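You operate a simulated robot arm through the tools that you are given. There is no shell and no other tool. Be economical: measure what you need, move in short steps, check, and stop when the job is done.

Carry out the task below with a simulated two-armed robot. There is one attempt and no reset: what you move stays moved.

Task
Pick up the dip rod with one hand, pass it to the other hand and put it on the top of the press table.

Only the result counts: the job must be done as asked and must still hold three seconds after the hand-in. Knocking over, shifting, dropping, spilling or breaking anything else fails it.

Robot
Two 7-joint arms with three-finger grippers on one trunk, on a base that drives. Base frame: it is fixed to the floor where the robot stands at the start and does not move with it; the origin is under the middle of the robot, x ahead of it, y to its left, z up. Lengths are in m, angles in degrees, forces in N, time in s.
The left shoulder is at the start at [0.07, 0.146, 1.312], the right one opposite. With the tool pointing down near the work surface each hand reaches from about 0.1 to 0.66 m from the robot's upright axis, wherever it stands, measured 20 degrees to its own side. Places, roughly: top of the press table [-1.7, 1.3, 0.9]. Payload 2.2 kg a hand.
The TCP of each hand is the grasp point between the finger pads, 0.028 m short of the fingertips. In the tool frame z runs along the fingers and y along their closing line. Largest opening 0.102 m; the body of the gripper starts 0.071 m behind the TCP.
Orientation is told as [roll, pitch, yaw] about the base's x, y, z axes, in that order, counted from this pose: with the fingers straight down and closing along the base's y, the tool's x points along the base's -x, its y along +y and its z along -z.

Tools
- The arms move only by the tool apply_moves. It takes "left_rows", "right_rows" or both (then of equal length, played together; a hand with none holds still); each is a list of rows, each a list of 7 numbers: the shift along the tool's x, y, z in units of 30 mm (1.0 is 30 mm), then the turn, a rotation vector about the tool's x, y, z in units of 4 degrees (1.0 is 4 degrees), then the gripper command, from -1 (fully open) to 1 (shut), values between in proportion. In form: [[x, y, z, ax, ay, az, grip], ...]. A call has 1 to 12 rows; each row shifts and turns the commanded pose from where the row before left it, along the tool's axes as they then stand. A call with a number of a shift or a turn outside -1 to 1 is refused whole. A row lasts 0.2 s, in which the tool goes at most 0.05 m and 8.6 degrees; a call with a longer step from one row to the next is refused whole, and so is a gripper value outside its range. A pose out of reach is approached as far as the arm can. The call stops where the force on the tool passes 40 N (or 10 N more than at its start, if that is more) or the arm is blocked; 0.2 s more then pass. The fingers move at their own pace and stop on an object; they squeeze with about 32 N. The grip force told is the motor's: it shows also when the fingers shut on nothing. Time passes only in rows, and 0.2 s behind the last, so rows that do not move let the fingers close. The reply holds the time, the measured pose of the TCP, the force on the tool along the base axes, the opening and the grip force, in the units named above and with some noise, with the torque about the TCP (base axes, N m) and any sound that the robot's microphone picked up.
- Cameras (640 x 400 px; columns grow to the right, rows downward): "scene" is now at [0.1371, -0.0182, 1.5424]; the picture's right is [-0.21, -0.98, 0.00], its down [-0.55, 0.12, -0.83] and it looks along [0.81, -0.18, -0.56] (base axes); focal length 253 px, centre (320, 200). "left" rides on the left gripper at [0.072, 0.038, -0.086] in its tool frame; the picture's right is [-0.46, 0.89, 0.00], its down [-0.60, -0.32, -0.73] and it looks along [-0.65, -0.34, 0.68] (tool axes); focal length 256 px, centre (320, 200). "right" rides on the right gripper at [0.069, 0.044, -0.086] in its tool frame; the picture's right is [-0.53, 0.85, 0.00], its down [-0.58, -0.36, -0.73] and it looks along [-0.62, -0.39, 0.68] (tool axes); focal length 256 px, centre (320, 200). There is no depth. A picture from a camera that has moved, and an enlarged one, comes with that camera's place and axes in the base frame and with its lens.
- capture(camera): a new picture of that camera. The clock stands still meanwhile.
- raise_lower(by): slides the trunk up (or, below 0, down) by that many m; the arms and the scene camera ride with it, the base frame stays. It gives what a move gives, with no picture.
- steer(legs): drives the robot by 1 to 6 legs, each [ahead, left, turn to the left] in m, m and degrees, along the robot's own axes; the way and the turn of a leg run together, so that a leg with both is an arc; at most 1.5 m and 180 degrees a leg. The arms and the cameras ride along, it lands a little off, and it stops where it bumps. It gives what a move gives.
- aim_head(pan, tilt): turns the head with the scene camera to pan (to the left, within 86 degrees either way) and tilt (down, from -29 to 69), counted from straight ahead of the robot. It gives what a move gives.
- close_up(camera, box): a new picture of the part [left, top, right, bottom] of that camera's present view, enlarged. The clock stands still meanwhile.
- close_job(): hands the job in; it is judged then, once.

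Go step by step. Nothing tells you exact positions but the pictures and the camera data: compare them with the known pose of the tool, close in by small moves and look again before you grip or let go. The budget is 120 turns and 92 pictures, counting those below and the enlarged ones. Unless the task says otherwise, let go and move clear before handing in, and close with one line.

The tools are called after "Emit:" as name(argument=value, ...) on one line, values as JSON. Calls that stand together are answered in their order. apply_moves: Moves the arms, as the interface text tells. Its arguments: {"type":"object","properties":{"left_rows":{"type":"array","items":{"type":"array","items":{"type":"number"}}},"right_rows":{"type":"array","items":{"type":"array","items":{"type":"number"}}}},"required":[]} The other tools are called the same way: raise_lower (by) slides the trunk up or down; steer (legs) drives the base; aim_head (pan, tilt) turns the head that bears the scene camera; capture (camera) takes a picture; close_up (camera, box) takes an enlarged picture of a part of a camera's view; close_job () hands the job in.

At the start:

```text
time: 0.0
left_tool_pos: [0.347, 0.0475, 1.3244]
left_ee_rot: [0.1, -0.1, -0.1]
left_wrist_force: [-0.8, -1.1, -0.2]
left_ft_torque: [0.0, 0.01, 0.03]
left_width: 0.1021
left_gripper_force: 0.1
right_tool_pos: [0.4436, -0.362, 1.3452]
right_ee_rot: [0.0, 0.0, 0.0]
right_wrist_force: [-1.3, 0.3, -0.9]
right_ft_torque: [0.02, -0.01, -0.04]
right_width: 0.1019
right_gripper_force: 0.0
trunk travel left (down, up): [-0.85, 0.09]
robot x, y, heading: [0.0002, 0.0038, 0.1]
head pan, tilt: [-12.4, 34.4]
```

scene: 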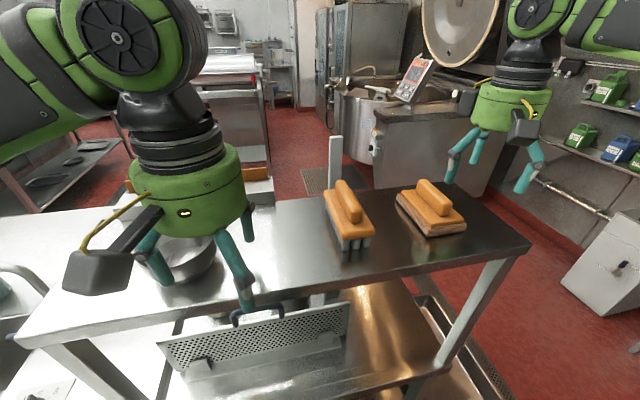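
right: 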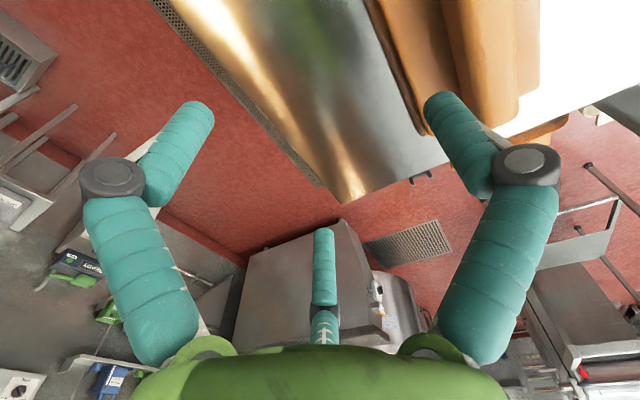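
left: 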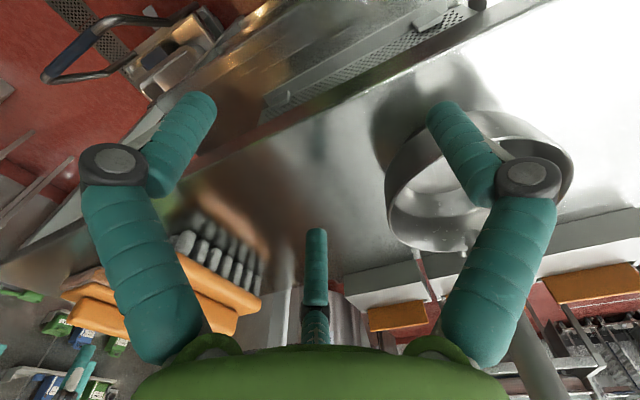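

I see a steel table with two orange-backed brushes, a bowl and an upright pale bar that may be the dip rod. I'll look closer.

Emit:
close_up(camera="scene", box=[260, 110, 480, 260])

Emit:
aim_head(pan=25, tilt=45)

Emit:
capture(camera="scene")

```text
2.67 times, centred on (370, 185) of scene
camera zoom: at [0.1371, -0.0182, 1.5424], right [-0.21, -0.98, 0.0], down [-0.55, 0.12, -0.83], along [0.81, -0.18, -0.56], focal length 674 px, centre (187, 240)
```

zoom: 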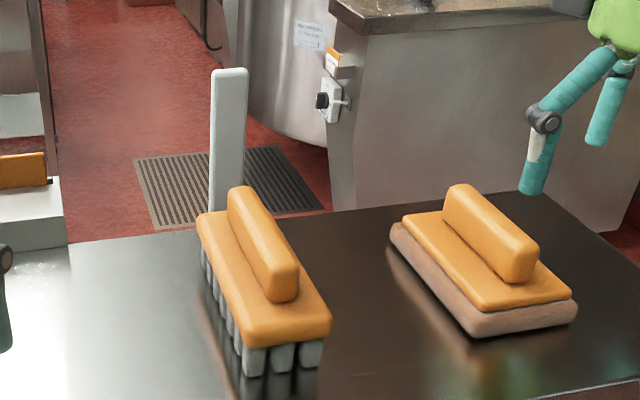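

```text
time: 1.0
left_tool_pos: [0.3472, 0.0486, 1.3235]
left_ee_rot: [0.0, 0.0, 0.1]
left_wrist_force: [-0.7, -0.3, 1.0]
left_ft_torque: [0.01, -0.01, -0.01]
left_width: 0.1019
left_gripper_force: 0.1
right_tool_pos: [0.4436, -0.3619, 1.3452]
right_ee_rot: [0.0, -0.1, -0.1]
right_wrist_force: [-0.5, -0.6, 0.6]
right_ft_torque: [0.03, 0.03, 0.02]
right_width: 0.1022
right_gripper_force: 0.2
trunk travel left (down, up): [-0.85, 0.09]
robot x, y, heading: [-0.0013, -0.0004, -0.2]
head pan, tilt: [25.0, 45.0]
```

```text
87 pictures are left
camera scene: at [0.1245, 0.0349, 1.5267], right [0.42, -0.91, 0.0], down [-0.64, -0.3, -0.71], along [0.64, 0.3, -0.71], focal length 253 px, centre (320, 200)
```

scene: 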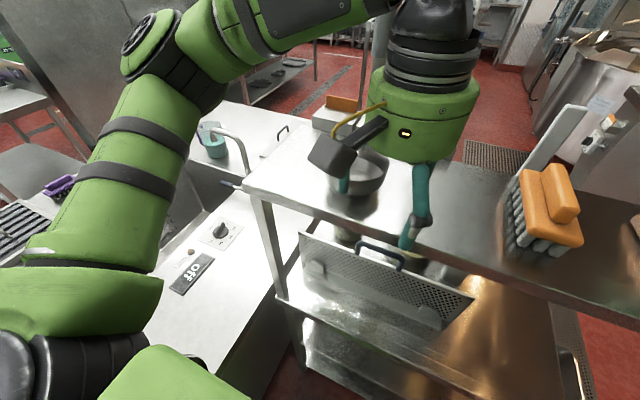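

The pale bar stands upright behind the brush, at about (0.61, -0.15), with its top at about z=1.36. I'll look around for other candidates and find the press table.

Emit:
close_up(camera="scene", box=[460, 80, 640, 280])

Emit:
close_up(camera="left", box=[0, 150, 320, 350])

Emit:
aim_head(pan=-45, tilt=40)

Emit:
capture(camera="scene")

Emit:
aim_head(pan=80, tilt=35)

Emit:
capture(camera="scene")

```text
2.00 times, centred on (550, 180) of scene
camera zoom: at [0.1245, 0.0349, 1.5267], right [0.42, -0.91, 0.0], down [-0.64, -0.3, -0.71], along [0.64, 0.3, -0.71], focal length 505 px, centre (-140, 240)
```

zoom: 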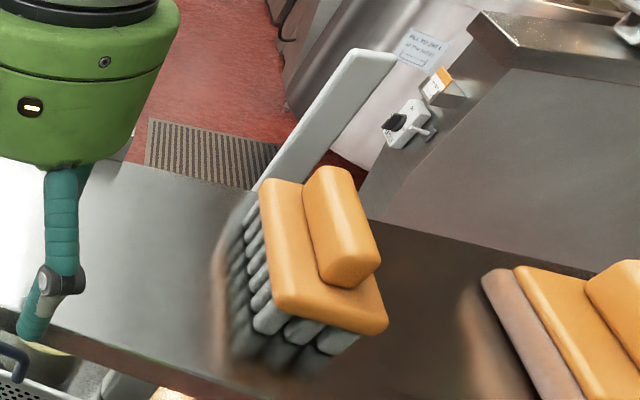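

```text
2.00 times, centred on (160, 250) of left
camera zoom: at [0.2738, 0.0859, 1.4104], right [0.46, 0.89, 0.0], down [0.6, -0.32, 0.73], along [0.65, -0.34, -0.68], focal length 512 px, centre (640, 100)
```

zoom: 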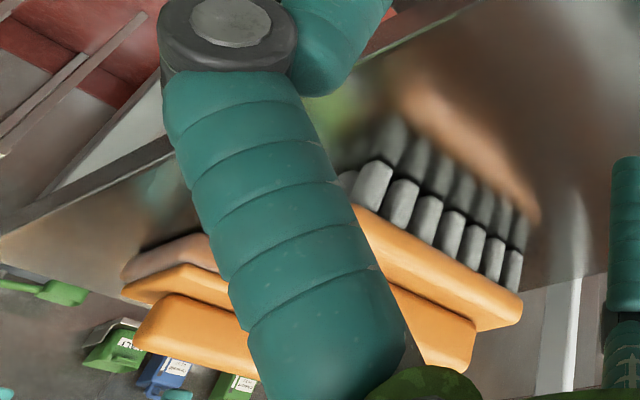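

```text
time: 2.4
left_tool_pos: [0.3465, 0.0474, 1.3244]
left_ee_rot: [0.0, 0.1, 0.0]
left_wrist_force: [-0.3, 0.1, 0.1]
left_ft_torque: [0.03, 0.01, 0.0]
left_width: 0.1021
left_gripper_force: 0.0
right_tool_pos: [0.444, -0.3628, 1.3463]
right_ee_rot: [0.0, 0.0, -0.1]
right_wrist_force: [0.4, 0.5, -0.5]
right_ft_torque: [0.02, 0.0, 0.02]
right_width: 0.1019
right_gripper_force: 0.1
trunk travel left (down, up): [-0.85, 0.09]
robot x, y, heading: [-0.0028, 0.0011, -0.0]
head pan, tilt: [-45.0, 40.0]
```

```text
84 pictures are left
camera scene: at [0.111, -0.0594, 1.5339], right [-0.71, -0.71, 0.0], down [-0.45, 0.45, -0.77], along [0.54, -0.54, -0.64], focal length 253 px, centre (320, 200)
```

scene: 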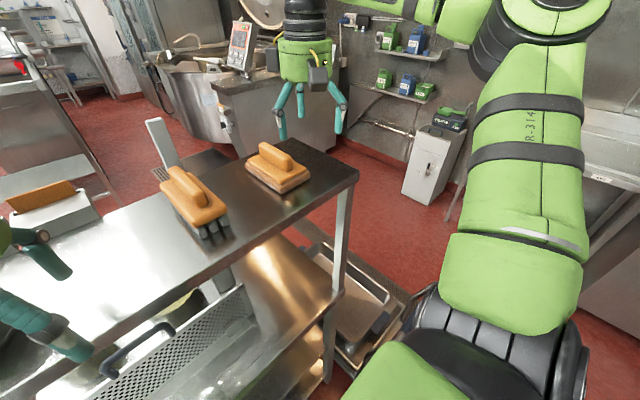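

```text
time: 4.5
left_tool_pos: [0.346, 0.0492, 1.3241]
left_ee_rot: [0.0, 0.0, 0.0]
left_wrist_force: [0.2, 0.1, 0.8]
left_ft_torque: [-0.01, 0.02, 0.01]
left_width: 0.1018
left_gripper_force: 0.0
right_tool_pos: [0.4439, -0.3612, 1.3443]
right_ee_rot: [0.0, 0.1, -0.2]
right_wrist_force: [0.1, 0.4, -0.1]
right_ft_torque: [0.01, 0.01, 0.0]
right_width: 0.1018
right_gripper_force: 0.0
trunk travel left (down, up): [-0.85, 0.09]
robot x, y, heading: [-0.0013, 0.0008, -0.3]
head pan, tilt: [80.0, 35.0]
```

```text
83 pictures are left
camera scene: at [0.0662, 0.0874, 1.5415], right [0.98, -0.17, 0.0], down [-0.1, -0.56, -0.82], along [0.14, 0.81, -0.57], focal length 253 px, centre (320, 200)
```

scene: 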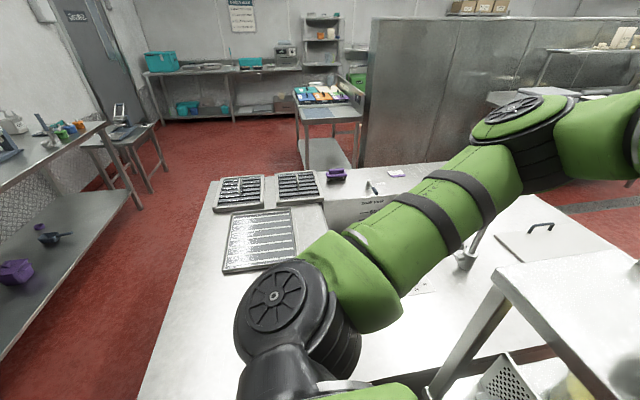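

I'll examine the bar's foot from the left hand camera and look behind for the press table.

Emit:
close_up(camera="left", box=[220, 200, 320, 350])

Emit:
aim_head(pan=0, tilt=55)

Emit:
capture(camera="scene")

```text
2.67 times, centred on (270, 275) of left
camera zoom: at [0.2739, 0.086, 1.4104], right [0.46, 0.89, 0.0], down [0.6, -0.32, 0.73], along [0.65, -0.34, -0.68], focal length 683 px, centre (453, 0)
```

zoom: 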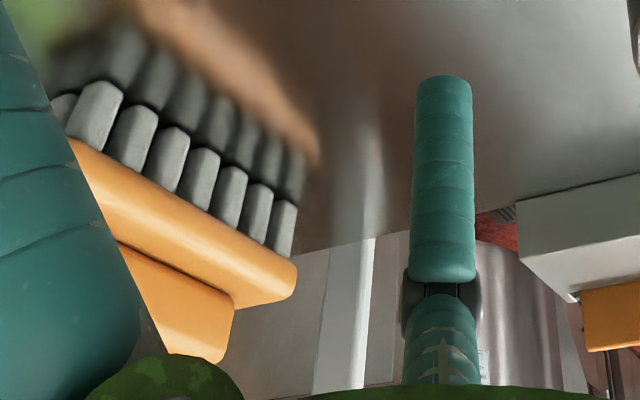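

```text
time: 6.0
left_tool_pos: [0.346, 0.0481, 1.3237]
left_ee_rot: [0.0, 0.0, 0.0]
left_wrist_force: [1.1, 0.4, -0.5]
left_ft_torque: [-0.01, 0.02, 0.04]
left_width: 0.102
left_gripper_force: 0.0
right_tool_pos: [0.4443, -0.3632, 1.3455]
right_ee_rot: [0.0, 0.0, -0.1]
right_wrist_force: [0.2, -0.7, -0.2]
right_ft_torque: [0.0, 0.02, -0.03]
right_width: 0.1021
right_gripper_force: 0.0
trunk travel left (down, up): [-0.85, 0.09]
robot x, y, heading: [0.0005, -0.0008, 0.2]
head pan, tilt: [0.0, 55.0]
```

```text
81 pictures are left
camera scene: at [0.1229, 0.0008, 1.5132], right [0.0, -1.0, 0.0], down [-0.82, 0.0, -0.57], along [0.57, 0.0, -0.82], focal length 253 px, centre (320, 200)
```

scene: 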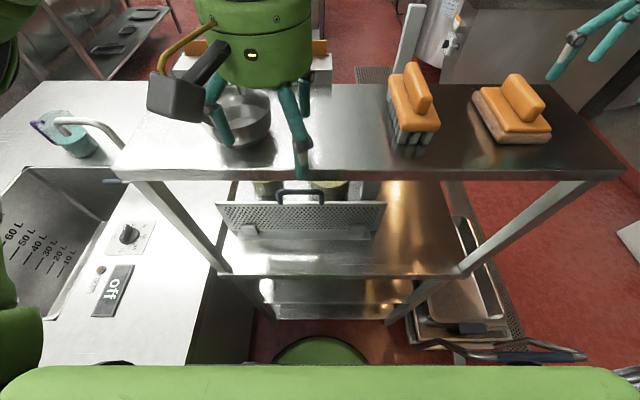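

The shelf table looks about 1.23 m high and the bar stands at its back edge. I'll check below the shelf and the rest of the surroundings for a better rod candidate.

Emit:
close_up(camera="scene", box=[200, 160, 480, 360])

Emit:
close_up(camera="scene", box=[340, 0, 500, 160])

Emit:
aim_head(pan=-86, tilt=35)

Emit:
capture(camera="scene")

Emit:
aim_head(pan=50, tilt=40)

Emit:
capture(camera="scene")

```text
2.00 times, centred on (340, 260) of scene
camera zoom: at [0.1229, 0.0008, 1.5132], right [0.0, -1.0, 0.0], down [-0.82, 0.0, -0.57], along [0.57, 0.0, -0.82], focal length 505 px, centre (280, 80)
```

zoom: 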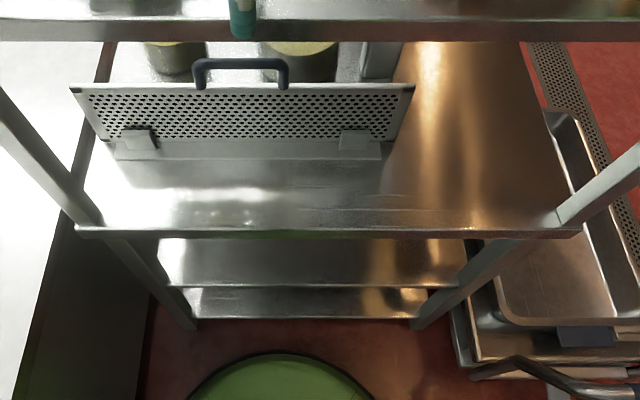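

```text
2.50 times, centred on (420, 80) of scene
camera zoom: at [0.1229, 0.0008, 1.5132], right [0.0, -1.0, 0.0], down [-0.82, 0.0, -0.57], along [0.57, 0.0, -0.82], focal length 632 px, centre (70, 500)
```

zoom: 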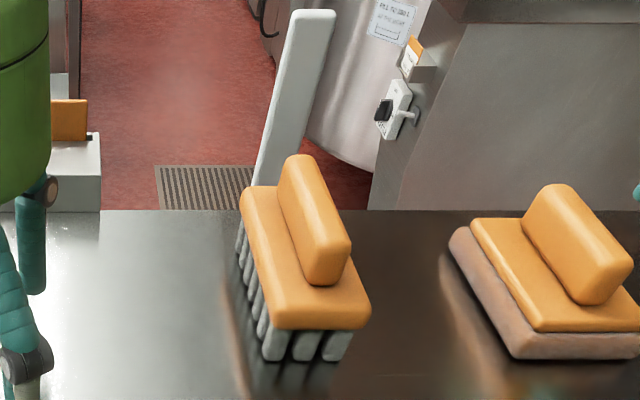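

```text
time: 7.6
left_tool_pos: [0.3464, 0.0479, 1.3237]
left_ee_rot: [0.1, 0.0, 0.1]
left_wrist_force: [-0.1, -1.2, 0.4]
left_ft_torque: [0.0, 0.01, -0.05]
left_width: 0.1019
left_gripper_force: 0.0
right_tool_pos: [0.444, -0.3633, 1.345]
right_ee_rot: [0.1, 0.1, -0.1]
right_wrist_force: [0.5, 0.3, -0.6]
right_ft_torque: [0.0, 0.0, 0.02]
right_width: 0.1019
right_gripper_force: 0.1
trunk travel left (down, up): [-0.85, 0.09]
robot x, y, heading: [0.0011, 0.0014, -0.1]
head pan, tilt: [-85.9, 35.0]
```

```text
78 pictures are left
camera scene: at [0.0571, -0.0871, 1.5414], right [-1.0, -0.07, 0.0], down [-0.04, 0.57, -0.82], along [0.06, -0.82, -0.57], focal length 253 px, centre (320, 200)
```

scene: 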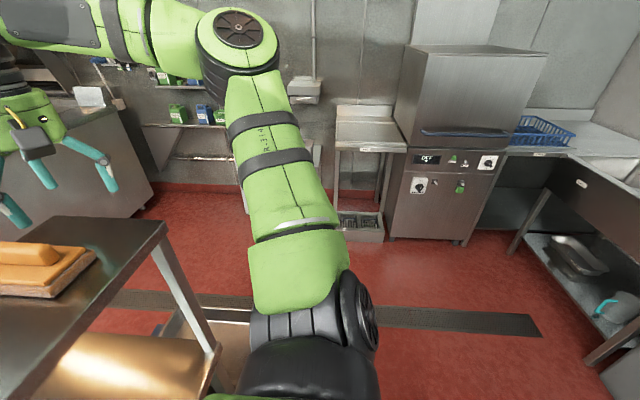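

```text
time: 9.8
left_tool_pos: [0.3459, 0.0473, 1.3244]
left_ee_rot: [0.0, -0.1, -0.1]
left_wrist_force: [-0.1, -0.3, 0.2]
left_ft_torque: [-0.03, -0.01, -0.05]
left_width: 0.1022
left_gripper_force: 0.1
right_tool_pos: [0.4441, -0.361, 1.3456]
right_ee_rot: [-0.1, 0.0, -0.1]
right_wrist_force: [-0.9, 0.2, -0.1]
right_ft_torque: [-0.02, 0.02, 0.03]
right_width: 0.102
right_gripper_force: 0.2
trunk travel left (down, up): [-0.85, 0.09]
robot x, y, heading: [-0.0021, -0.0008, 0.0]
head pan, tilt: [50.0, 40.0]
```

```text
77 pictures are left
camera scene: at [0.1055, 0.0658, 1.5339], right [0.77, -0.64, 0.0], down [-0.41, -0.49, -0.77], along [0.49, 0.59, -0.64], focal length 253 px, centre (320, 200)
```

scene: 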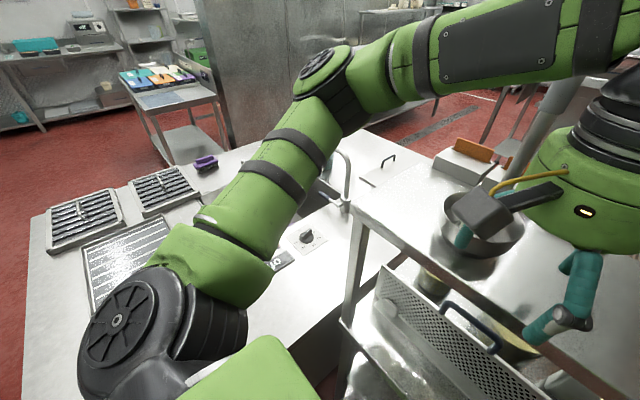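

The bar's foot is still hidden behind the brush. I'll raise the left hand and move it forward so its camera looks at the back edge of the shelf.

Emit:
apply_moves(left_rows=[[0, 0, -1, 0, 0, 0, -1], [0, 0, -1, 0, 0, 0, -1], [0, 0, -1, 0, 0, 0, -1], [0, 0, -1, 0, 0, 0, -1], [0, 0, -1, 0, 0, 0, -1], [-1, 0, 0, 0, 0, 0, -1], [-1, 0, 0, 0, 0, 0, -1], [-1, 0, 0, 0, 0, 0, -1], [-1, 0, 0, 0, 0, 0, -1]])

Emit:
capture(camera="left")

```text
time: 11.8
left_tool_pos: [0.4646, 0.0494, 1.4732]
left_ee_rot: [0.0, 0.0, -0.2]
left_wrist_force: [0.3, -0.2, -0.7]
left_ft_torque: [0.01, 0.04, -0.02]
left_width: 0.102
left_gripper_force: 0.0
right_tool_pos: [0.4454, -0.3631, 1.3445]
right_ee_rot: [0.1, 0.0, -0.2]
right_wrist_force: [-1.5, -0.1, 1.2]
right_ft_torque: [0.02, 0.03, 0.02]
right_width: 0.1019
right_gripper_force: 0.0
trunk travel left (down, up): [-0.85, 0.09]
robot x, y, heading: [-0.0027, -0.0014, -0.2]
head pan, tilt: [50.0, 40.0]
```

```text
76 pictures are left
camera left: at [0.3932, 0.0864, 1.5593], right [0.47, 0.88, 0.0], down [0.6, -0.32, 0.73], along [0.65, -0.34, -0.68], focal length 256 px, centre (320, 200)
```

left: 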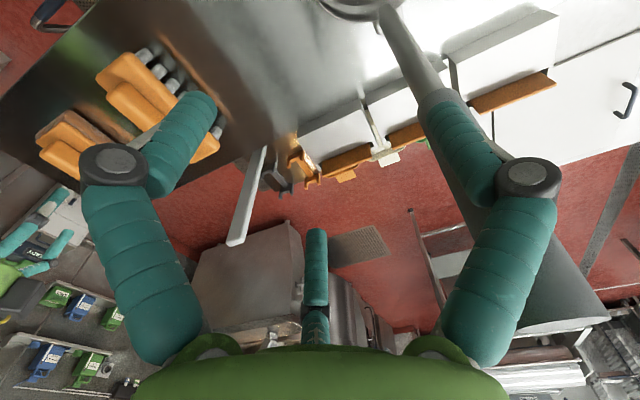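

Emit:
close_up(camera="left", box=[180, 100, 420, 250])

```text
2.67 times, centred on (300, 175) of left
camera zoom: at [0.3932, 0.0864, 1.5593], right [0.47, 0.88, 0.0], down [0.6, -0.32, 0.73], along [0.65, -0.34, -0.68], focal length 683 px, centre (373, 267)
```

zoom: 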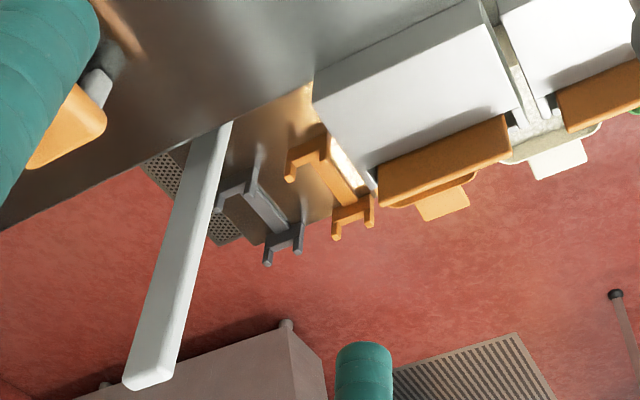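

That bar is a post fixed behind the shelf, so it isn't the rod. I'll raise and tuck both hands, then turn to search the rest of the room.

Emit:
apply_moves(left_rows=[[1, 0, 0, 0, 0, 0, -1], [1, 0, 0, 0, 0, 0, -1], [1, 0, 0, 0, 0, 0, -1], [1, 0, 0, 0, 0, 0, -1], [1, 0, 0, 0, 0, 0, -1]], right_rows=[[0, 0, -1, 0, 0, 0, -1], [0, 0, -1, 0, 0, 0, -1], [0, 0, -1, 0, 0, 0, -1], [0, 0, -1, 0, 0, 0, -1], [1, 0, -1, 0, 0, 0, -1]])

Emit:
apply_moves(right_rows=[[1, 0, 0, 0, 0, 0, -1], [1, 0, 0, 0, 0, 0, -1], [1, 0, 0, 0, 0, 0, -1]])

Emit:
steer(legs=[[0, 0, 60]])

Emit:
aim_head(pan=75, tilt=30)

Emit:
capture(camera="scene")

```text
time: 13.0
left_tool_pos: [0.3111, 0.0493, 1.4742]
left_ee_rot: [-0.1, -0.3, 0.1]
left_wrist_force: [-1.0, -0.6, 0.0]
left_ft_torque: [0.03, -0.15, -0.01]
left_width: 0.1018
left_gripper_force: 0.0
right_tool_pos: [0.4007, -0.3607, 1.4846]
right_ee_rot: [0.0, -0.5, 0.0]
right_wrist_force: [-0.8, -0.5, 0.0]
right_ft_torque: [-0.03, -0.08, -0.02]
right_width: 0.102
right_gripper_force: 0.0
right hand out of reach, approached as far as the arm can: row 5
trunk travel left (down, up): [-0.85, 0.09]
robot x, y, heading: [-0.0007, 0.0083, -0.0]
head pan, tilt: [50.0, 40.0]
```

```text
time: 13.8
left_tool_pos: [0.3136, 0.0477, 1.4748]
left_ee_rot: [-0.1, 0.0, 0.1]
left_wrist_force: [-0.1, -0.5, -0.1]
left_ft_torque: [0.02, -0.07, 0.01]
left_width: 0.1023
left_gripper_force: 0.0
right_tool_pos: [0.3164, -0.3629, 1.4816]
right_ee_rot: [-0.1, -0.1, -0.2]
right_wrist_force: [0.3, 0.1, 0.2]
right_ft_torque: [0.0, -0.03, 0.02]
right_width: 0.1021
right_gripper_force: 0.0
trunk travel left (down, up): [-0.85, 0.09]
robot x, y, heading: [0.0006, -0.0014, -0.0]
head pan, tilt: [50.0, 40.0]
```

```text
time: 16.9
left_tool_pos: [0.1136, 0.2998, 1.4747]
left_ee_rot: [0.0, 0.0, 60.5]
left_wrist_force: [-0.5, 0.1, 0.2]
left_ft_torque: [0.01, 0.01, -0.01]
left_width: 0.1018
left_gripper_force: 0.1
right_tool_pos: [0.4737, 0.0988, 1.4816]
right_ee_rot: [0.0, 0.0, 60.5]
right_wrist_force: [-0.5, 0.1, 0.6]
right_ft_torque: [-0.03, -0.03, 0.01]
right_width: 0.1017
right_gripper_force: 0.1
trunk travel left (down, up): [-0.85, 0.09]
robot x, y, heading: [0.0021, -0.0008, 60.5]
head pan, tilt: [50.0, 40.0]
```

```text
time: 17.8
left_tool_pos: [0.1136, 0.2998, 1.4738]
left_ee_rot: [0.1, 0.0, 60.7]
left_wrist_force: [1.0, -0.6, 0.4]
left_ft_torque: [0.04, -0.01, -0.01]
left_width: 0.1018
left_gripper_force: 0.1
right_tool_pos: [0.4714, 0.1, 1.4813]
right_ee_rot: [0.1, -0.1, 60.5]
right_wrist_force: [0.4, 0.0, 0.6]
right_ft_torque: [0.0, 0.01, 0.0]
right_width: 0.1018
right_gripper_force: 0.0
trunk travel left (down, up): [-0.85, 0.09]
robot x, y, heading: [0.0015, 0.0026, 60.5]
head pan, tilt: [75.0, 30.0]
```

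```text
74 pictures are left
camera scene: at [-0.0392, 0.1077, 1.5492], right [0.7, 0.71, 0.0], down [0.36, -0.35, -0.87], along [-0.62, 0.61, -0.5], focal length 253 px, centre (320, 200)
```

scene: 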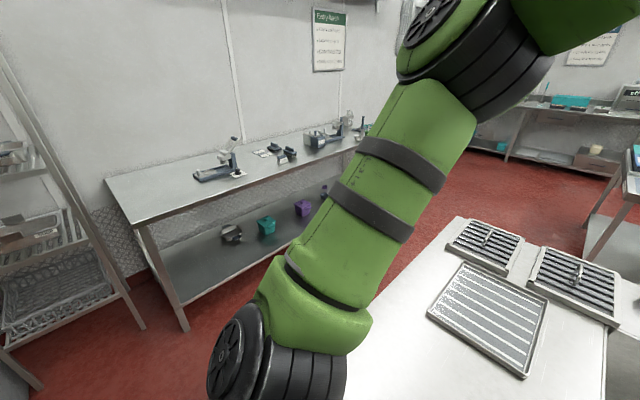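

The long table with the lab presses matches the press table's location. I'll now search the nearby bench and the rest of the room for the rod.

Emit:
aim_head(pan=15, tilt=50)

Emit:
capture(camera="scene")

Emit:
steer(legs=[[0, 0, 100]])

Emit:
aim_head(pan=0, tilt=35)

Emit:
capture(camera="scene")

Emit:
aim_head(pan=60, tilt=35)

Emit:
capture(camera="scene")

```text
time: 19.1
left_tool_pos: [0.1141, 0.2995, 1.4736]
left_ee_rot: [0.0, 0.0, 60.7]
left_wrist_force: [-0.6, -0.4, -0.7]
left_ft_torque: [-0.01, 0.01, 0.02]
left_width: 0.1019
left_gripper_force: 0.1
right_tool_pos: [0.4719, 0.0991, 1.4817]
right_ee_rot: [0.1, 0.1, 60.5]
right_wrist_force: [-0.3, 0.4, 0.8]
right_ft_torque: [-0.03, 0.05, -0.01]
right_width: 0.1019
right_gripper_force: 0.0
trunk travel left (down, up): [-0.85, 0.09]
robot x, y, heading: [-0.0007, -0.0021, 60.7]
head pan, tilt: [15.0, 50.0]
```

```text
73 pictures are left
camera scene: at [0.0445, 0.1188, 1.5197], right [0.97, -0.25, 0.0], down [-0.19, -0.74, -0.64], along [0.16, 0.62, -0.77], focal length 253 px, centre (320, 200)
```

scene: 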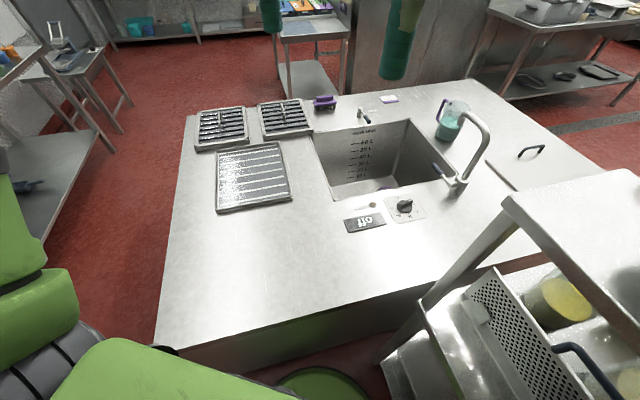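

```text
time: 23.6
left_tool_pos: [-0.3134, 0.0671, 1.474]
left_ee_rot: [0.0, 0.1, 159.4]
left_wrist_force: [0.1, 0.2, 0.4]
left_ft_torque: [-0.01, 0.04, 0.03]
left_width: 0.1017
left_gripper_force: 0.1
right_tool_pos: [-0.1723, 0.4519, 1.4819]
right_ee_rot: [0.0, 0.0, 159.3]
right_wrist_force: [0.2, -0.6, 0.5]
right_ft_torque: [-0.01, 0.03, -0.02]
right_width: 0.1019
right_gripper_force: 0.1
trunk travel left (down, up): [-0.85, 0.09]
robot x, y, heading: [-0.0023, -0.0018, 159.2]
head pan, tilt: [15.0, 50.0]
```

```text
time: 24.4
left_tool_pos: [-0.3132, 0.0675, 1.4725]
left_ee_rot: [0.0, 0.0, 159.3]
left_wrist_force: [-0.4, 0.3, 0.4]
left_ft_torque: [-0.01, 0.01, -0.05]
left_width: 0.1019
left_gripper_force: 0.0
right_tool_pos: [-0.1704, 0.4511, 1.4822]
right_ee_rot: [-0.1, 0.1, 159.3]
right_wrist_force: [-0.3, 0.6, 0.8]
right_ft_torque: [0.04, 0.01, 0.01]
right_width: 0.1021
right_gripper_force: 0.1
trunk travel left (down, up): [-0.85, 0.09]
robot x, y, heading: [0.0018, 0.0009, 159.2]
head pan, tilt: [0.0, 35.0]
```

```text
72 pictures are left
camera scene: at [-0.1283, 0.0494, 1.5414], right [0.35, 0.94, 0.0], down [0.54, -0.2, -0.82], along [-0.77, 0.29, -0.57], focal length 253 px, centre (320, 200)
```

scene: 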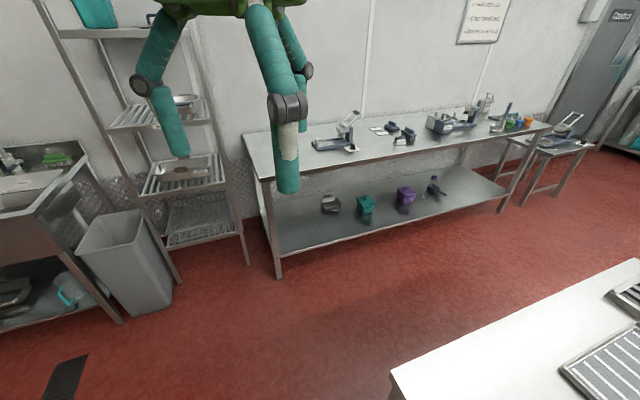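

```text
time: 25.7
left_tool_pos: [-0.3141, 0.0666, 1.4729]
left_ee_rot: [0.0, 0.0, 159.4]
left_wrist_force: [-0.7, -0.1, 0.2]
left_ft_torque: [0.02, -0.01, -0.03]
left_width: 0.1021
left_gripper_force: 0.1
right_tool_pos: [-0.1696, 0.452, 1.4802]
right_ee_rot: [-0.1, 0.1, 159.3]
right_wrist_force: [-0.2, -0.3, -0.6]
right_ft_torque: [0.0, -0.01, 0.01]
right_width: 0.1018
right_gripper_force: 0.0
trunk travel left (down, up): [-0.85, 0.09]
robot x, y, heading: [0.0029, 0.0014, 159.2]
head pan, tilt: [60.0, 35.0]
```

```text
71 pictures are left
camera scene: at [-0.1141, -0.0374, 1.5415], right [-0.63, 0.77, 0.0], down [0.44, 0.36, -0.82], along [-0.63, -0.52, -0.57], focal length 253 px, centre (320, 200)
```

scene: 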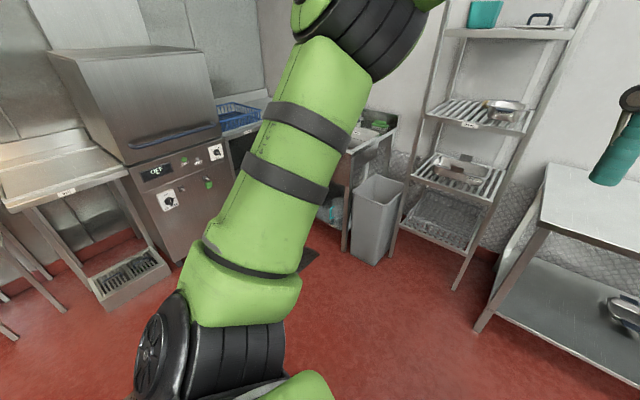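

I'll turn back to inspect the sink bench and the kettle area up close.

Emit:
steer(legs=[[0, 0, -100]])

Emit:
aim_head(pan=15, tilt=40)

Emit:
close_up(camera="scene", box=[150, 100, 390, 250])

Emit:
close_up(camera="scene", box=[360, 100, 600, 250])

Emit:
aim_head(pan=-70, tilt=25)

Emit:
capture(camera="scene")

```text
time: 30.3
left_tool_pos: [0.1162, 0.2979, 1.4723]
left_ee_rot: [0.0, 0.0, 60.0]
left_wrist_force: [-0.5, -1.0, 0.3]
left_ft_torque: [-0.01, -0.01, -0.02]
left_width: 0.102
left_gripper_force: 0.0
right_tool_pos: [0.4738, 0.0935, 1.4819]
right_ee_rot: [0.0, -0.1, 60.0]
right_wrist_force: [-1.0, -0.2, 2.8]
right_ft_torque: [-0.03, 0.16, 0.05]
right_width: 0.1019
right_gripper_force: 0.0
trunk travel left (down, up): [-0.85, 0.09]
robot x, y, heading: [-0.0059, 0.0012, 60.2]
head pan, tilt: [60.0, 35.0]
```

```text
time: 31.4
left_tool_pos: [0.1172, 0.2995, 1.4719]
left_ee_rot: [0.0, 0.0, 59.9]
left_wrist_force: [-0.4, 0.3, 0.0]
left_ft_torque: [0.0, 0.0, -0.03]
left_width: 0.1018
left_gripper_force: 0.1
right_tool_pos: [0.4739, 0.094, 1.4814]
right_ee_rot: [0.0, 0.1, 59.9]
right_wrist_force: [-0.7, 0.0, 3.8]
right_ft_torque: [0.04, 0.11, 0.06]
right_width: 0.102
right_gripper_force: 0.1
trunk travel left (down, up): [-0.85, 0.09]
robot x, y, heading: [0.0024, -0.0005, 60.1]
head pan, tilt: [15.0, 40.0]
```

```text
2.67 times, centred on (270, 175) of scene
camera zoom: at [0.0471, 0.1259, 1.534], right [0.97, -0.26, 0.0], down [-0.17, -0.62, -0.77], along [0.2, 0.74, -0.64], focal length 674 px, centre (453, 267)
```

zoom: 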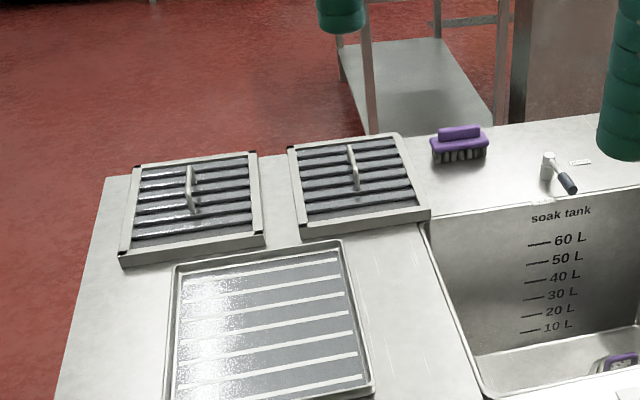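

```text
2.67 times, centred on (480, 175) of scene
camera zoom: at [0.0471, 0.1259, 1.534], right [0.97, -0.26, 0.0], down [-0.17, -0.62, -0.77], along [0.2, 0.74, -0.64], focal length 674 px, centre (-107, 267)
```

zoom: 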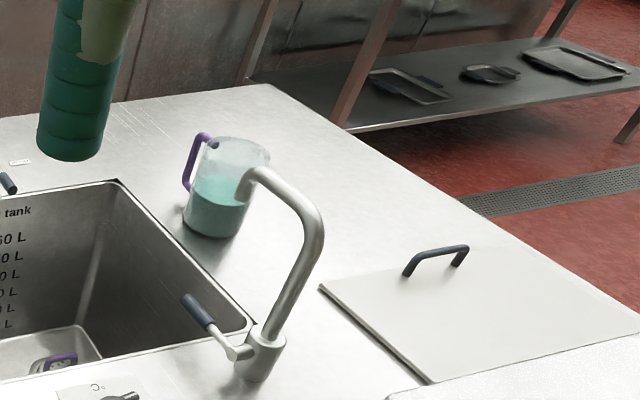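

```text
time: 33.0
left_tool_pos: [0.1163, 0.2979, 1.472]
left_ee_rot: [0.0, 0.0, 60.0]
left_wrist_force: [0.1, -0.1, 0.2]
left_ft_torque: [0.01, 0.0, -0.02]
left_width: 0.1019
left_gripper_force: 0.2
right_tool_pos: [0.4739, 0.0951, 1.4809]
right_ee_rot: [-0.1, 0.0, 59.9]
right_wrist_force: [-1.2, -0.5, 2.2]
right_ft_torque: [0.02, 0.08, 0.02]
right_width: 0.102
right_gripper_force: 0.0
trunk travel left (down, up): [-0.85, 0.09]
robot x, y, heading: [-0.0014, 0.0002, 60.1]
head pan, tilt: [-70.0, 25.0]
```

```text
68 pictures are left
camera scene: at [0.1159, 0.0278, 1.5573], right [-0.17, -0.98, 0.0], down [-0.42, 0.07, -0.91], along [0.89, -0.16, -0.42], focal length 253 px, centre (320, 200)
```

scene: 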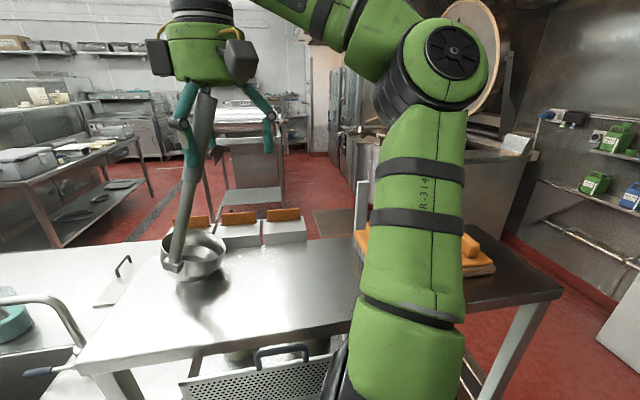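

A long grey rod leans out of the bowl, and it was hidden behind the left arm before. Its top is now near the right hand, so I'll check this carefully before moving.

Emit:
capture(camera="right")

Emit:
close_up(camera="scene", box=[120, 60, 320, 310])

```text
67 pictures are left
camera right: at [0.4022, 0.056, 1.567], right [-0.46, 0.89, 0.0], down [0.6, 0.32, 0.73], along [0.65, 0.34, -0.68], focal length 256 px, centre (320, 200)
```

right: 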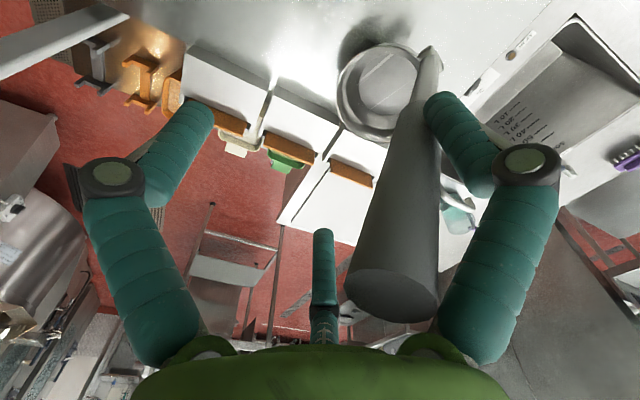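

```text
1.60 times, centred on (220, 185) of scene
camera zoom: at [0.1159, 0.0278, 1.5573], right [-0.17, -0.98, 0.0], down [-0.42, 0.07, -0.91], along [0.89, -0.16, -0.42], focal length 404 px, centre (480, 224)
```

zoom: 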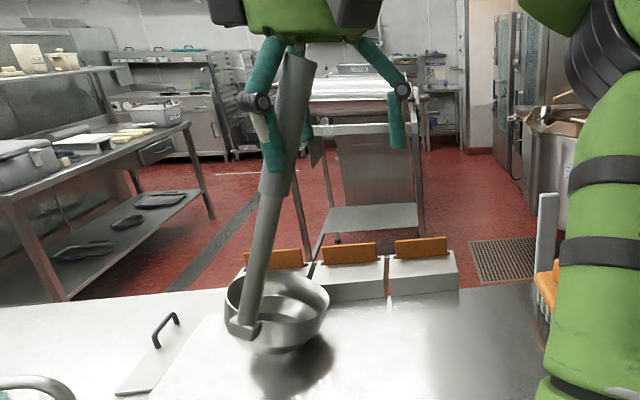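

The rod's top is at about (0.45, 0.10, 1.54), right between the open right fingers. I'll look at its foot from other cameras.

Emit:
capture(camera="left")

Emit:
close_up(camera="scene", box=[140, 200, 260, 300])

Emit:
close_up(camera="right", box=[300, 0, 500, 160])

```text
65 pictures are left
camera left: at [0.0471, 0.2547, 1.5596], right [-0.53, 0.85, 0.0], down [0.58, 0.36, 0.73], along [0.62, 0.39, -0.68], focal length 256 px, centre (320, 200)
```

left: 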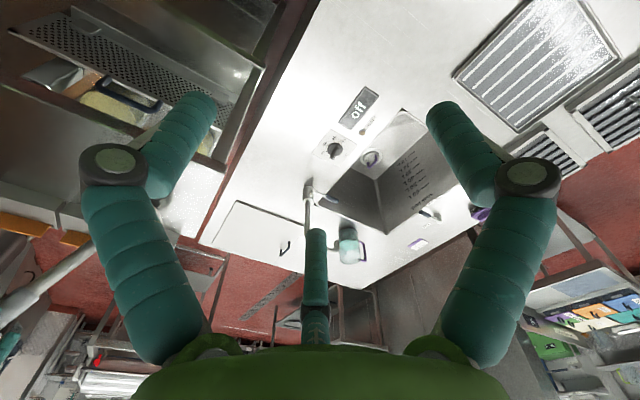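

```text
4.00 times, centred on (200, 250) of scene
camera zoom: at [0.1159, 0.0278, 1.5573], right [-0.17, -0.98, 0.0], down [-0.42, 0.07, -0.91], along [0.89, -0.16, -0.42], focal length 1010 px, centre (800, 0)
```

zoom: 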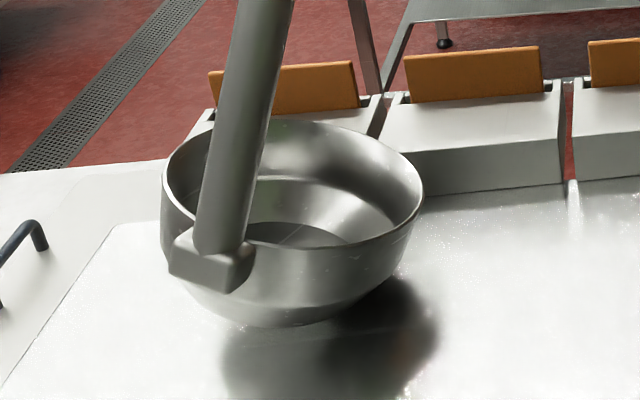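

```text
2.50 times, centred on (400, 80) of right
camera zoom: at [0.4022, 0.056, 1.567], right [-0.46, 0.89, 0.0], down [0.6, 0.32, 0.73], along [0.65, 0.34, -0.68], focal length 640 px, centre (120, 500)
```

zoom: 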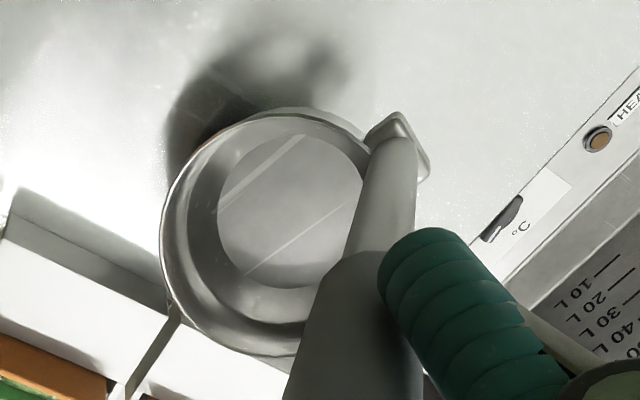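

The rod is actually the handle of a dipper: a bowl with a long slanted handle fixed to its rim. Before I settle on it as the "dip rod", I'll look for anything more rod-like near the kettle and shelves.

Emit:
aim_head(pan=-78, tilt=15)

Emit:
capture(camera="scene")

Emit:
aim_head(pan=-40, tilt=20)

Emit:
capture(camera="scene")

Emit:
aim_head(pan=25, tilt=15)

Emit:
close_up(camera="scene", box=[60, 60, 580, 385])

```text
time: 33.7
left_tool_pos: [0.115, 0.2977, 1.4726]
left_ee_rot: [0.1, 0.0, 60.0]
left_wrist_force: [-0.4, -0.2, -0.3]
left_ft_torque: [-0.04, 0.0, 0.02]
left_width: 0.1018
left_gripper_force: 0.2
right_tool_pos: [0.4737, 0.0945, 1.4816]
right_ee_rot: [0.0, 0.0, 59.9]
right_wrist_force: [-0.3, 0.4, 2.5]
right_ft_torque: [0.02, 0.12, 0.03]
right_width: 0.1022
right_gripper_force: 0.0
trunk travel left (down, up): [-0.85, 0.09]
robot x, y, heading: [-0.0017, -0.0021, 59.8]
head pan, tilt: [-78.0, 15.0]
```

```text
62 pictures are left
camera scene: at [0.114, 0.0149, 1.5735], right [-0.31, -0.95, 0.0], down [-0.25, 0.08, -0.97], along [0.92, -0.3, -0.26], focal length 253 px, centre (320, 200)
```

scene: 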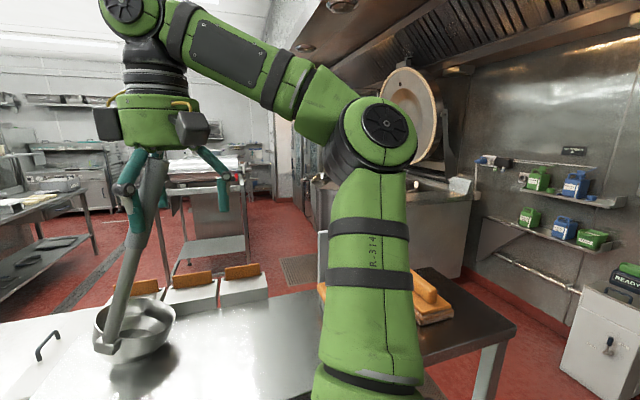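

```text
time: 34.8
left_tool_pos: [0.1162, 0.2978, 1.4734]
left_ee_rot: [0.1, 0.0, 60.0]
left_wrist_force: [0.4, -0.2, -0.2]
left_ft_torque: [-0.02, 0.02, 0.03]
left_width: 0.1019
left_gripper_force: 0.0
right_tool_pos: [0.4727, 0.0946, 1.4811]
right_ee_rot: [-0.1, 0.0, 59.9]
right_wrist_force: [-0.8, 0.4, 1.3]
right_ft_torque: [0.03, 0.09, 0.04]
right_width: 0.1025
right_gripper_force: 0.0
trunk travel left (down, up): [-0.85, 0.09]
robot x, y, heading: [0.0024, -0.0028, 59.9]
head pan, tilt: [-40.0, 20.0]
```

```text
61 pictures are left
camera scene: at [0.1128, 0.0755, 1.5654], right [0.34, -0.94, 0.0], down [-0.32, -0.12, -0.94], along [0.88, 0.32, -0.34], focal length 253 px, centre (320, 200)
```

scene: 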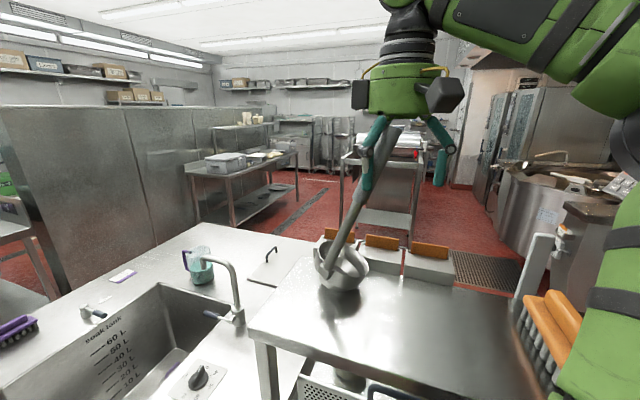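

```text
time: 36.1
left_tool_pos: [0.1175, 0.2987, 1.473]
left_ee_rot: [0.1, 0.0, 60.0]
left_wrist_force: [-0.1, 0.0, 0.0]
left_ft_torque: [0.03, 0.03, -0.01]
left_width: 0.1022
left_gripper_force: 0.1
right_tool_pos: [0.4735, 0.0951, 1.4819]
right_ee_rot: [-0.1, 0.0, 59.9]
right_wrist_force: [0.1, -0.6, 2.0]
right_ft_torque: [0.02, 0.08, 0.05]
right_width: 0.1021
right_gripper_force: 0.0
trunk travel left (down, up): [-0.85, 0.09]
robot x, y, heading: [0.0005, 0.0021, 60.2]
head pan, tilt: [25.0, 15.0]
```

```text
1.23 times, centred on (320, 222) of scene
camera zoom: at [0.0336, 0.1369, 1.5735], right [1.0, -0.09, 0.0], down [-0.02, -0.26, -0.97], along [0.09, 0.96, -0.26], focal length 311 px, centre (320, 172)
```

zoom: 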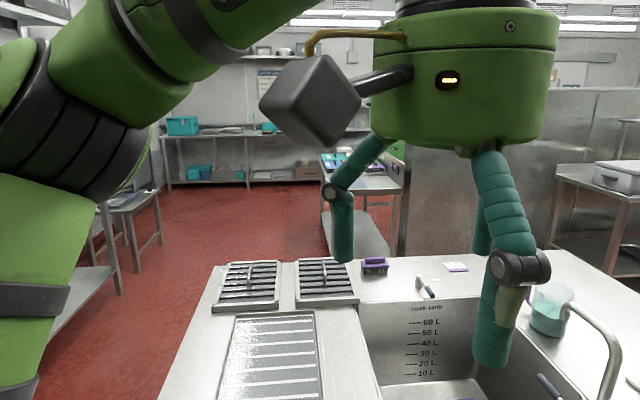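

The dipper is the only loose rod-like tool in reach, so I take it as the dip rod. My right hand leans on its handle, so I'll raise the trunk slightly to free it and look again.

Emit:
raise_lower(by=0.03)

Emit:
aim_head(pan=-50, tilt=25)

Emit:
capture(camera="scene")

Emit:
capture(camera="right")

```text
time: 36.9
left_tool_pos: [0.1165, 0.2975, 1.5034]
left_ee_rot: [-0.1, 0.2, 60.0]
left_wrist_force: [-0.4, 0.1, 0.5]
left_ft_torque: [0.0, 0.02, -0.01]
left_width: 0.1018
left_gripper_force: 0.1
right_tool_pos: [0.4736, 0.0953, 1.5113]
right_ee_rot: [0.0, -0.1, 59.9]
right_wrist_force: [0.2, -0.3, 0.6]
right_ft_torque: [0.0, -0.01, 0.01]
right_width: 0.1021
right_gripper_force: 0.0
trunk travel left (down, up): [-0.88, 0.06]
robot x, y, heading: [0.0011, 0.0022, 60.2]
head pan, tilt: [25.0, 15.0]
```

```text
time: 38.3
left_tool_pos: [0.1165, 0.2988, 1.5028]
left_ee_rot: [0.0, 0.1, 60.1]
left_wrist_force: [0.8, 0.5, -0.7]
left_ft_torque: [0.02, -0.01, -0.02]
left_width: 0.1021
left_gripper_force: 0.0
right_tool_pos: [0.4733, 0.0952, 1.5108]
right_ee_rot: [0.0, 0.0, 59.8]
right_wrist_force: [-0.4, 1.2, -0.2]
right_ft_torque: [0.01, 0.02, 0.01]
right_width: 0.102
right_gripper_force: 0.0
trunk travel left (down, up): [-0.88, 0.06]
robot x, y, heading: [0.0005, 0.0018, 60.0]
head pan, tilt: [-50.0, 25.0]
```

```text
59 pictures are left
camera scene: at [0.1167, 0.0601, 1.5872], right [0.17, -0.98, 0.0], down [-0.42, -0.07, -0.91], along [0.89, 0.16, -0.42], focal length 253 px, centre (320, 200)
```

scene: 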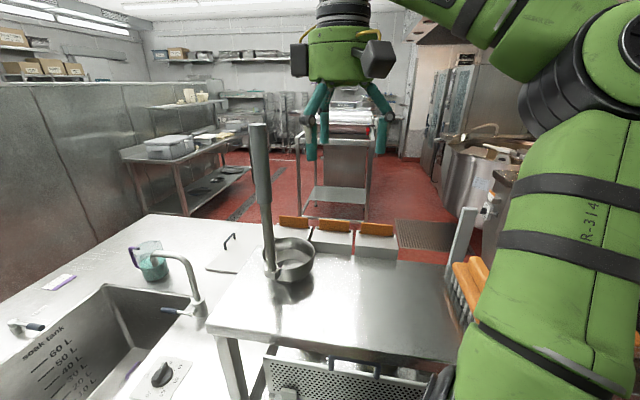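

```text
58 pictures are left
camera right: at [0.403, 0.0563, 1.5968], right [-0.46, 0.89, 0.0], down [0.6, 0.32, 0.73], along [0.65, 0.34, -0.68], focal length 256 px, centre (320, 200)
```

right: 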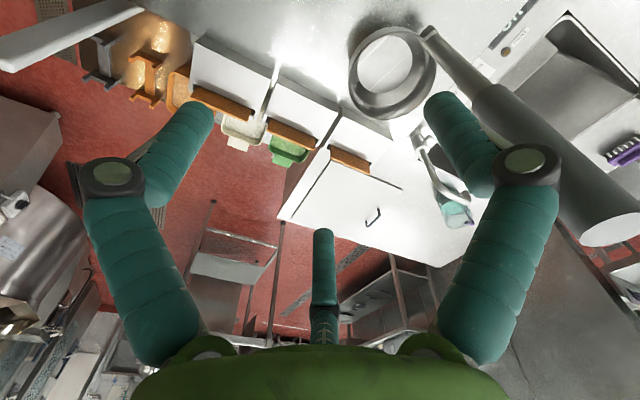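

Freed, the dipper stands upright again, with its handle vertical at about (0.42, 0.195) from z=1.30 to 1.54 and the bowl on the far side. I'll face it and back off a little. Then the right hand grips the shaft horizontally, and later the left takes the top.

Emit:
steer(legs=[[0, 0, -35], [-0.08, 0, 0]])

Emit:
aim_head(pan=0, tilt=25)

Emit:
capture(camera="scene")

```text
time: 41.1
left_tool_pos: [0.2086, 0.1497, 1.5004]
left_ee_rot: [0.0, 0.7, 24.9]
left_wrist_force: [1.1, 0.0, -0.2]
left_ft_torque: [-0.04, 0.13, 0.01]
left_width: 0.1019
left_gripper_force: 0.0
right_tool_pos: [0.3832, -0.2235, 1.5079]
right_ee_rot: [-0.1, 0.7, 24.6]
right_wrist_force: [1.9, 0.3, -0.3]
right_ft_torque: [-0.1, 0.18, -0.01]
right_width: 0.102
right_gripper_force: 0.1
trunk travel left (down, up): [-0.88, 0.06]
robot x, y, heading: [-0.0727, -0.0324, 24.7]
head pan, tilt: [-50.0, 25.0]
```

```text
time: 42.3
left_tool_pos: [0.1974, 0.1443, 1.5026]
left_ee_rot: [0.0, 0.1, 24.7]
left_wrist_force: [0.4, 0.6, 0.2]
left_ft_torque: [-0.01, -0.01, 0.02]
left_width: 0.102
left_gripper_force: 0.1
right_tool_pos: [0.3706, -0.2284, 1.5107]
right_ee_rot: [0.0, 0.1, 24.6]
right_wrist_force: [-0.1, 0.0, -0.5]
right_ft_torque: [-0.02, -0.01, -0.02]
right_width: 0.1021
right_gripper_force: 0.1
trunk travel left (down, up): [-0.88, 0.06]
robot x, y, heading: [-0.0738, -0.034, 24.8]
head pan, tilt: [0.0, 25.0]
```

```text
57 pictures are left
camera scene: at [0.0587, 0.0273, 1.5871], right [0.42, -0.91, 0.0], down [-0.38, -0.18, -0.91], along [0.82, 0.38, -0.42], focal length 253 px, centre (320, 200)
```

scene: 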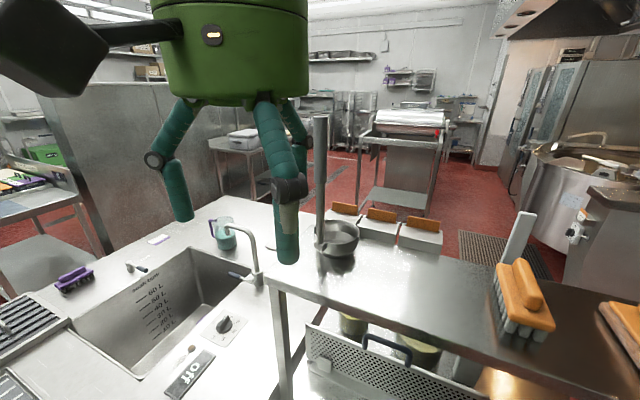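

The handle estimate checks out. I'll move the left hand aside and begin pitching the right hand to horizontal, well above and clear of everything.

Emit:
apply_moves(left_rows=[[0, 1, 0, 0, 0, 0, -1], [0, 1, 0, 0, 0, 0, -1], [0, 1, 0, 0, 0, 0, -1], [0, 1, 0, 0, 0, 0, -1], [0, 0, 0, 0, 0, 0, -1], [0, 0, 0, 0, 0, 0, -1], [0, 0, 0, 0, 0, 0, -1], [0, 0, 0, 0, 0, 0, -1], [0, 0, 0, 0, 0, 0, -1], [0, 0, 0, 0, 0, 0, -1], [0, 0, 0, 0, 0, 0, -1], [0, 0, 0, 0, 0, 0, -1]], right_rows=[[-0.3, 0, 0, 0, -1, 0, -1], [-0.3, 0, 0.03, 0, -1, 0, -1], [-0.3, 0, 0.05, 0, -1, 0, -1], [-0.29, 0, 0.07, 0, -1, 0, -1], [-0.29, 0, 0.09, 0, -1, 0, -1], [-0.28, 0, 0.11, 0, -1, 0, -1], [-0.27, 0, 0.13, 0, -1, 0, -1], [-0.26, 0, 0.15, 0, -1, 0, -1], [-0.25, 0, 0.16, 0, -1, 0, -1], [-0.24, 0, 0.18, 0, -1, 0, -1], [-0.23, 0, 0.2, 0, -1, 0, -1], [-0.21, 0, 0.21, 0, -1, 0, -1]])

```text
time: 44.9
left_tool_pos: [0.145, 0.2497, 1.5057]
left_ee_rot: [0.0, 0.1, 24.9]
left_wrist_force: [0.3, 0.2, -1.4]
left_ft_torque: [0.01, 0.02, -0.01]
left_width: 0.102
left_gripper_force: 0.0
right_tool_pos: [0.4691, -0.1852, 1.5074]
right_ee_rot: [-0.1, -48.0, 24.7]
right_wrist_force: [0.0, -0.5, 0.1]
right_ft_torque: [-0.02, -0.03, 0.01]
right_width: 0.1022
right_gripper_force: 0.0
trunk travel left (down, up): [-0.88, 0.06]
robot x, y, heading: [-0.0716, -0.0328, 25.0]
head pan, tilt: [0.0, 25.0]
```

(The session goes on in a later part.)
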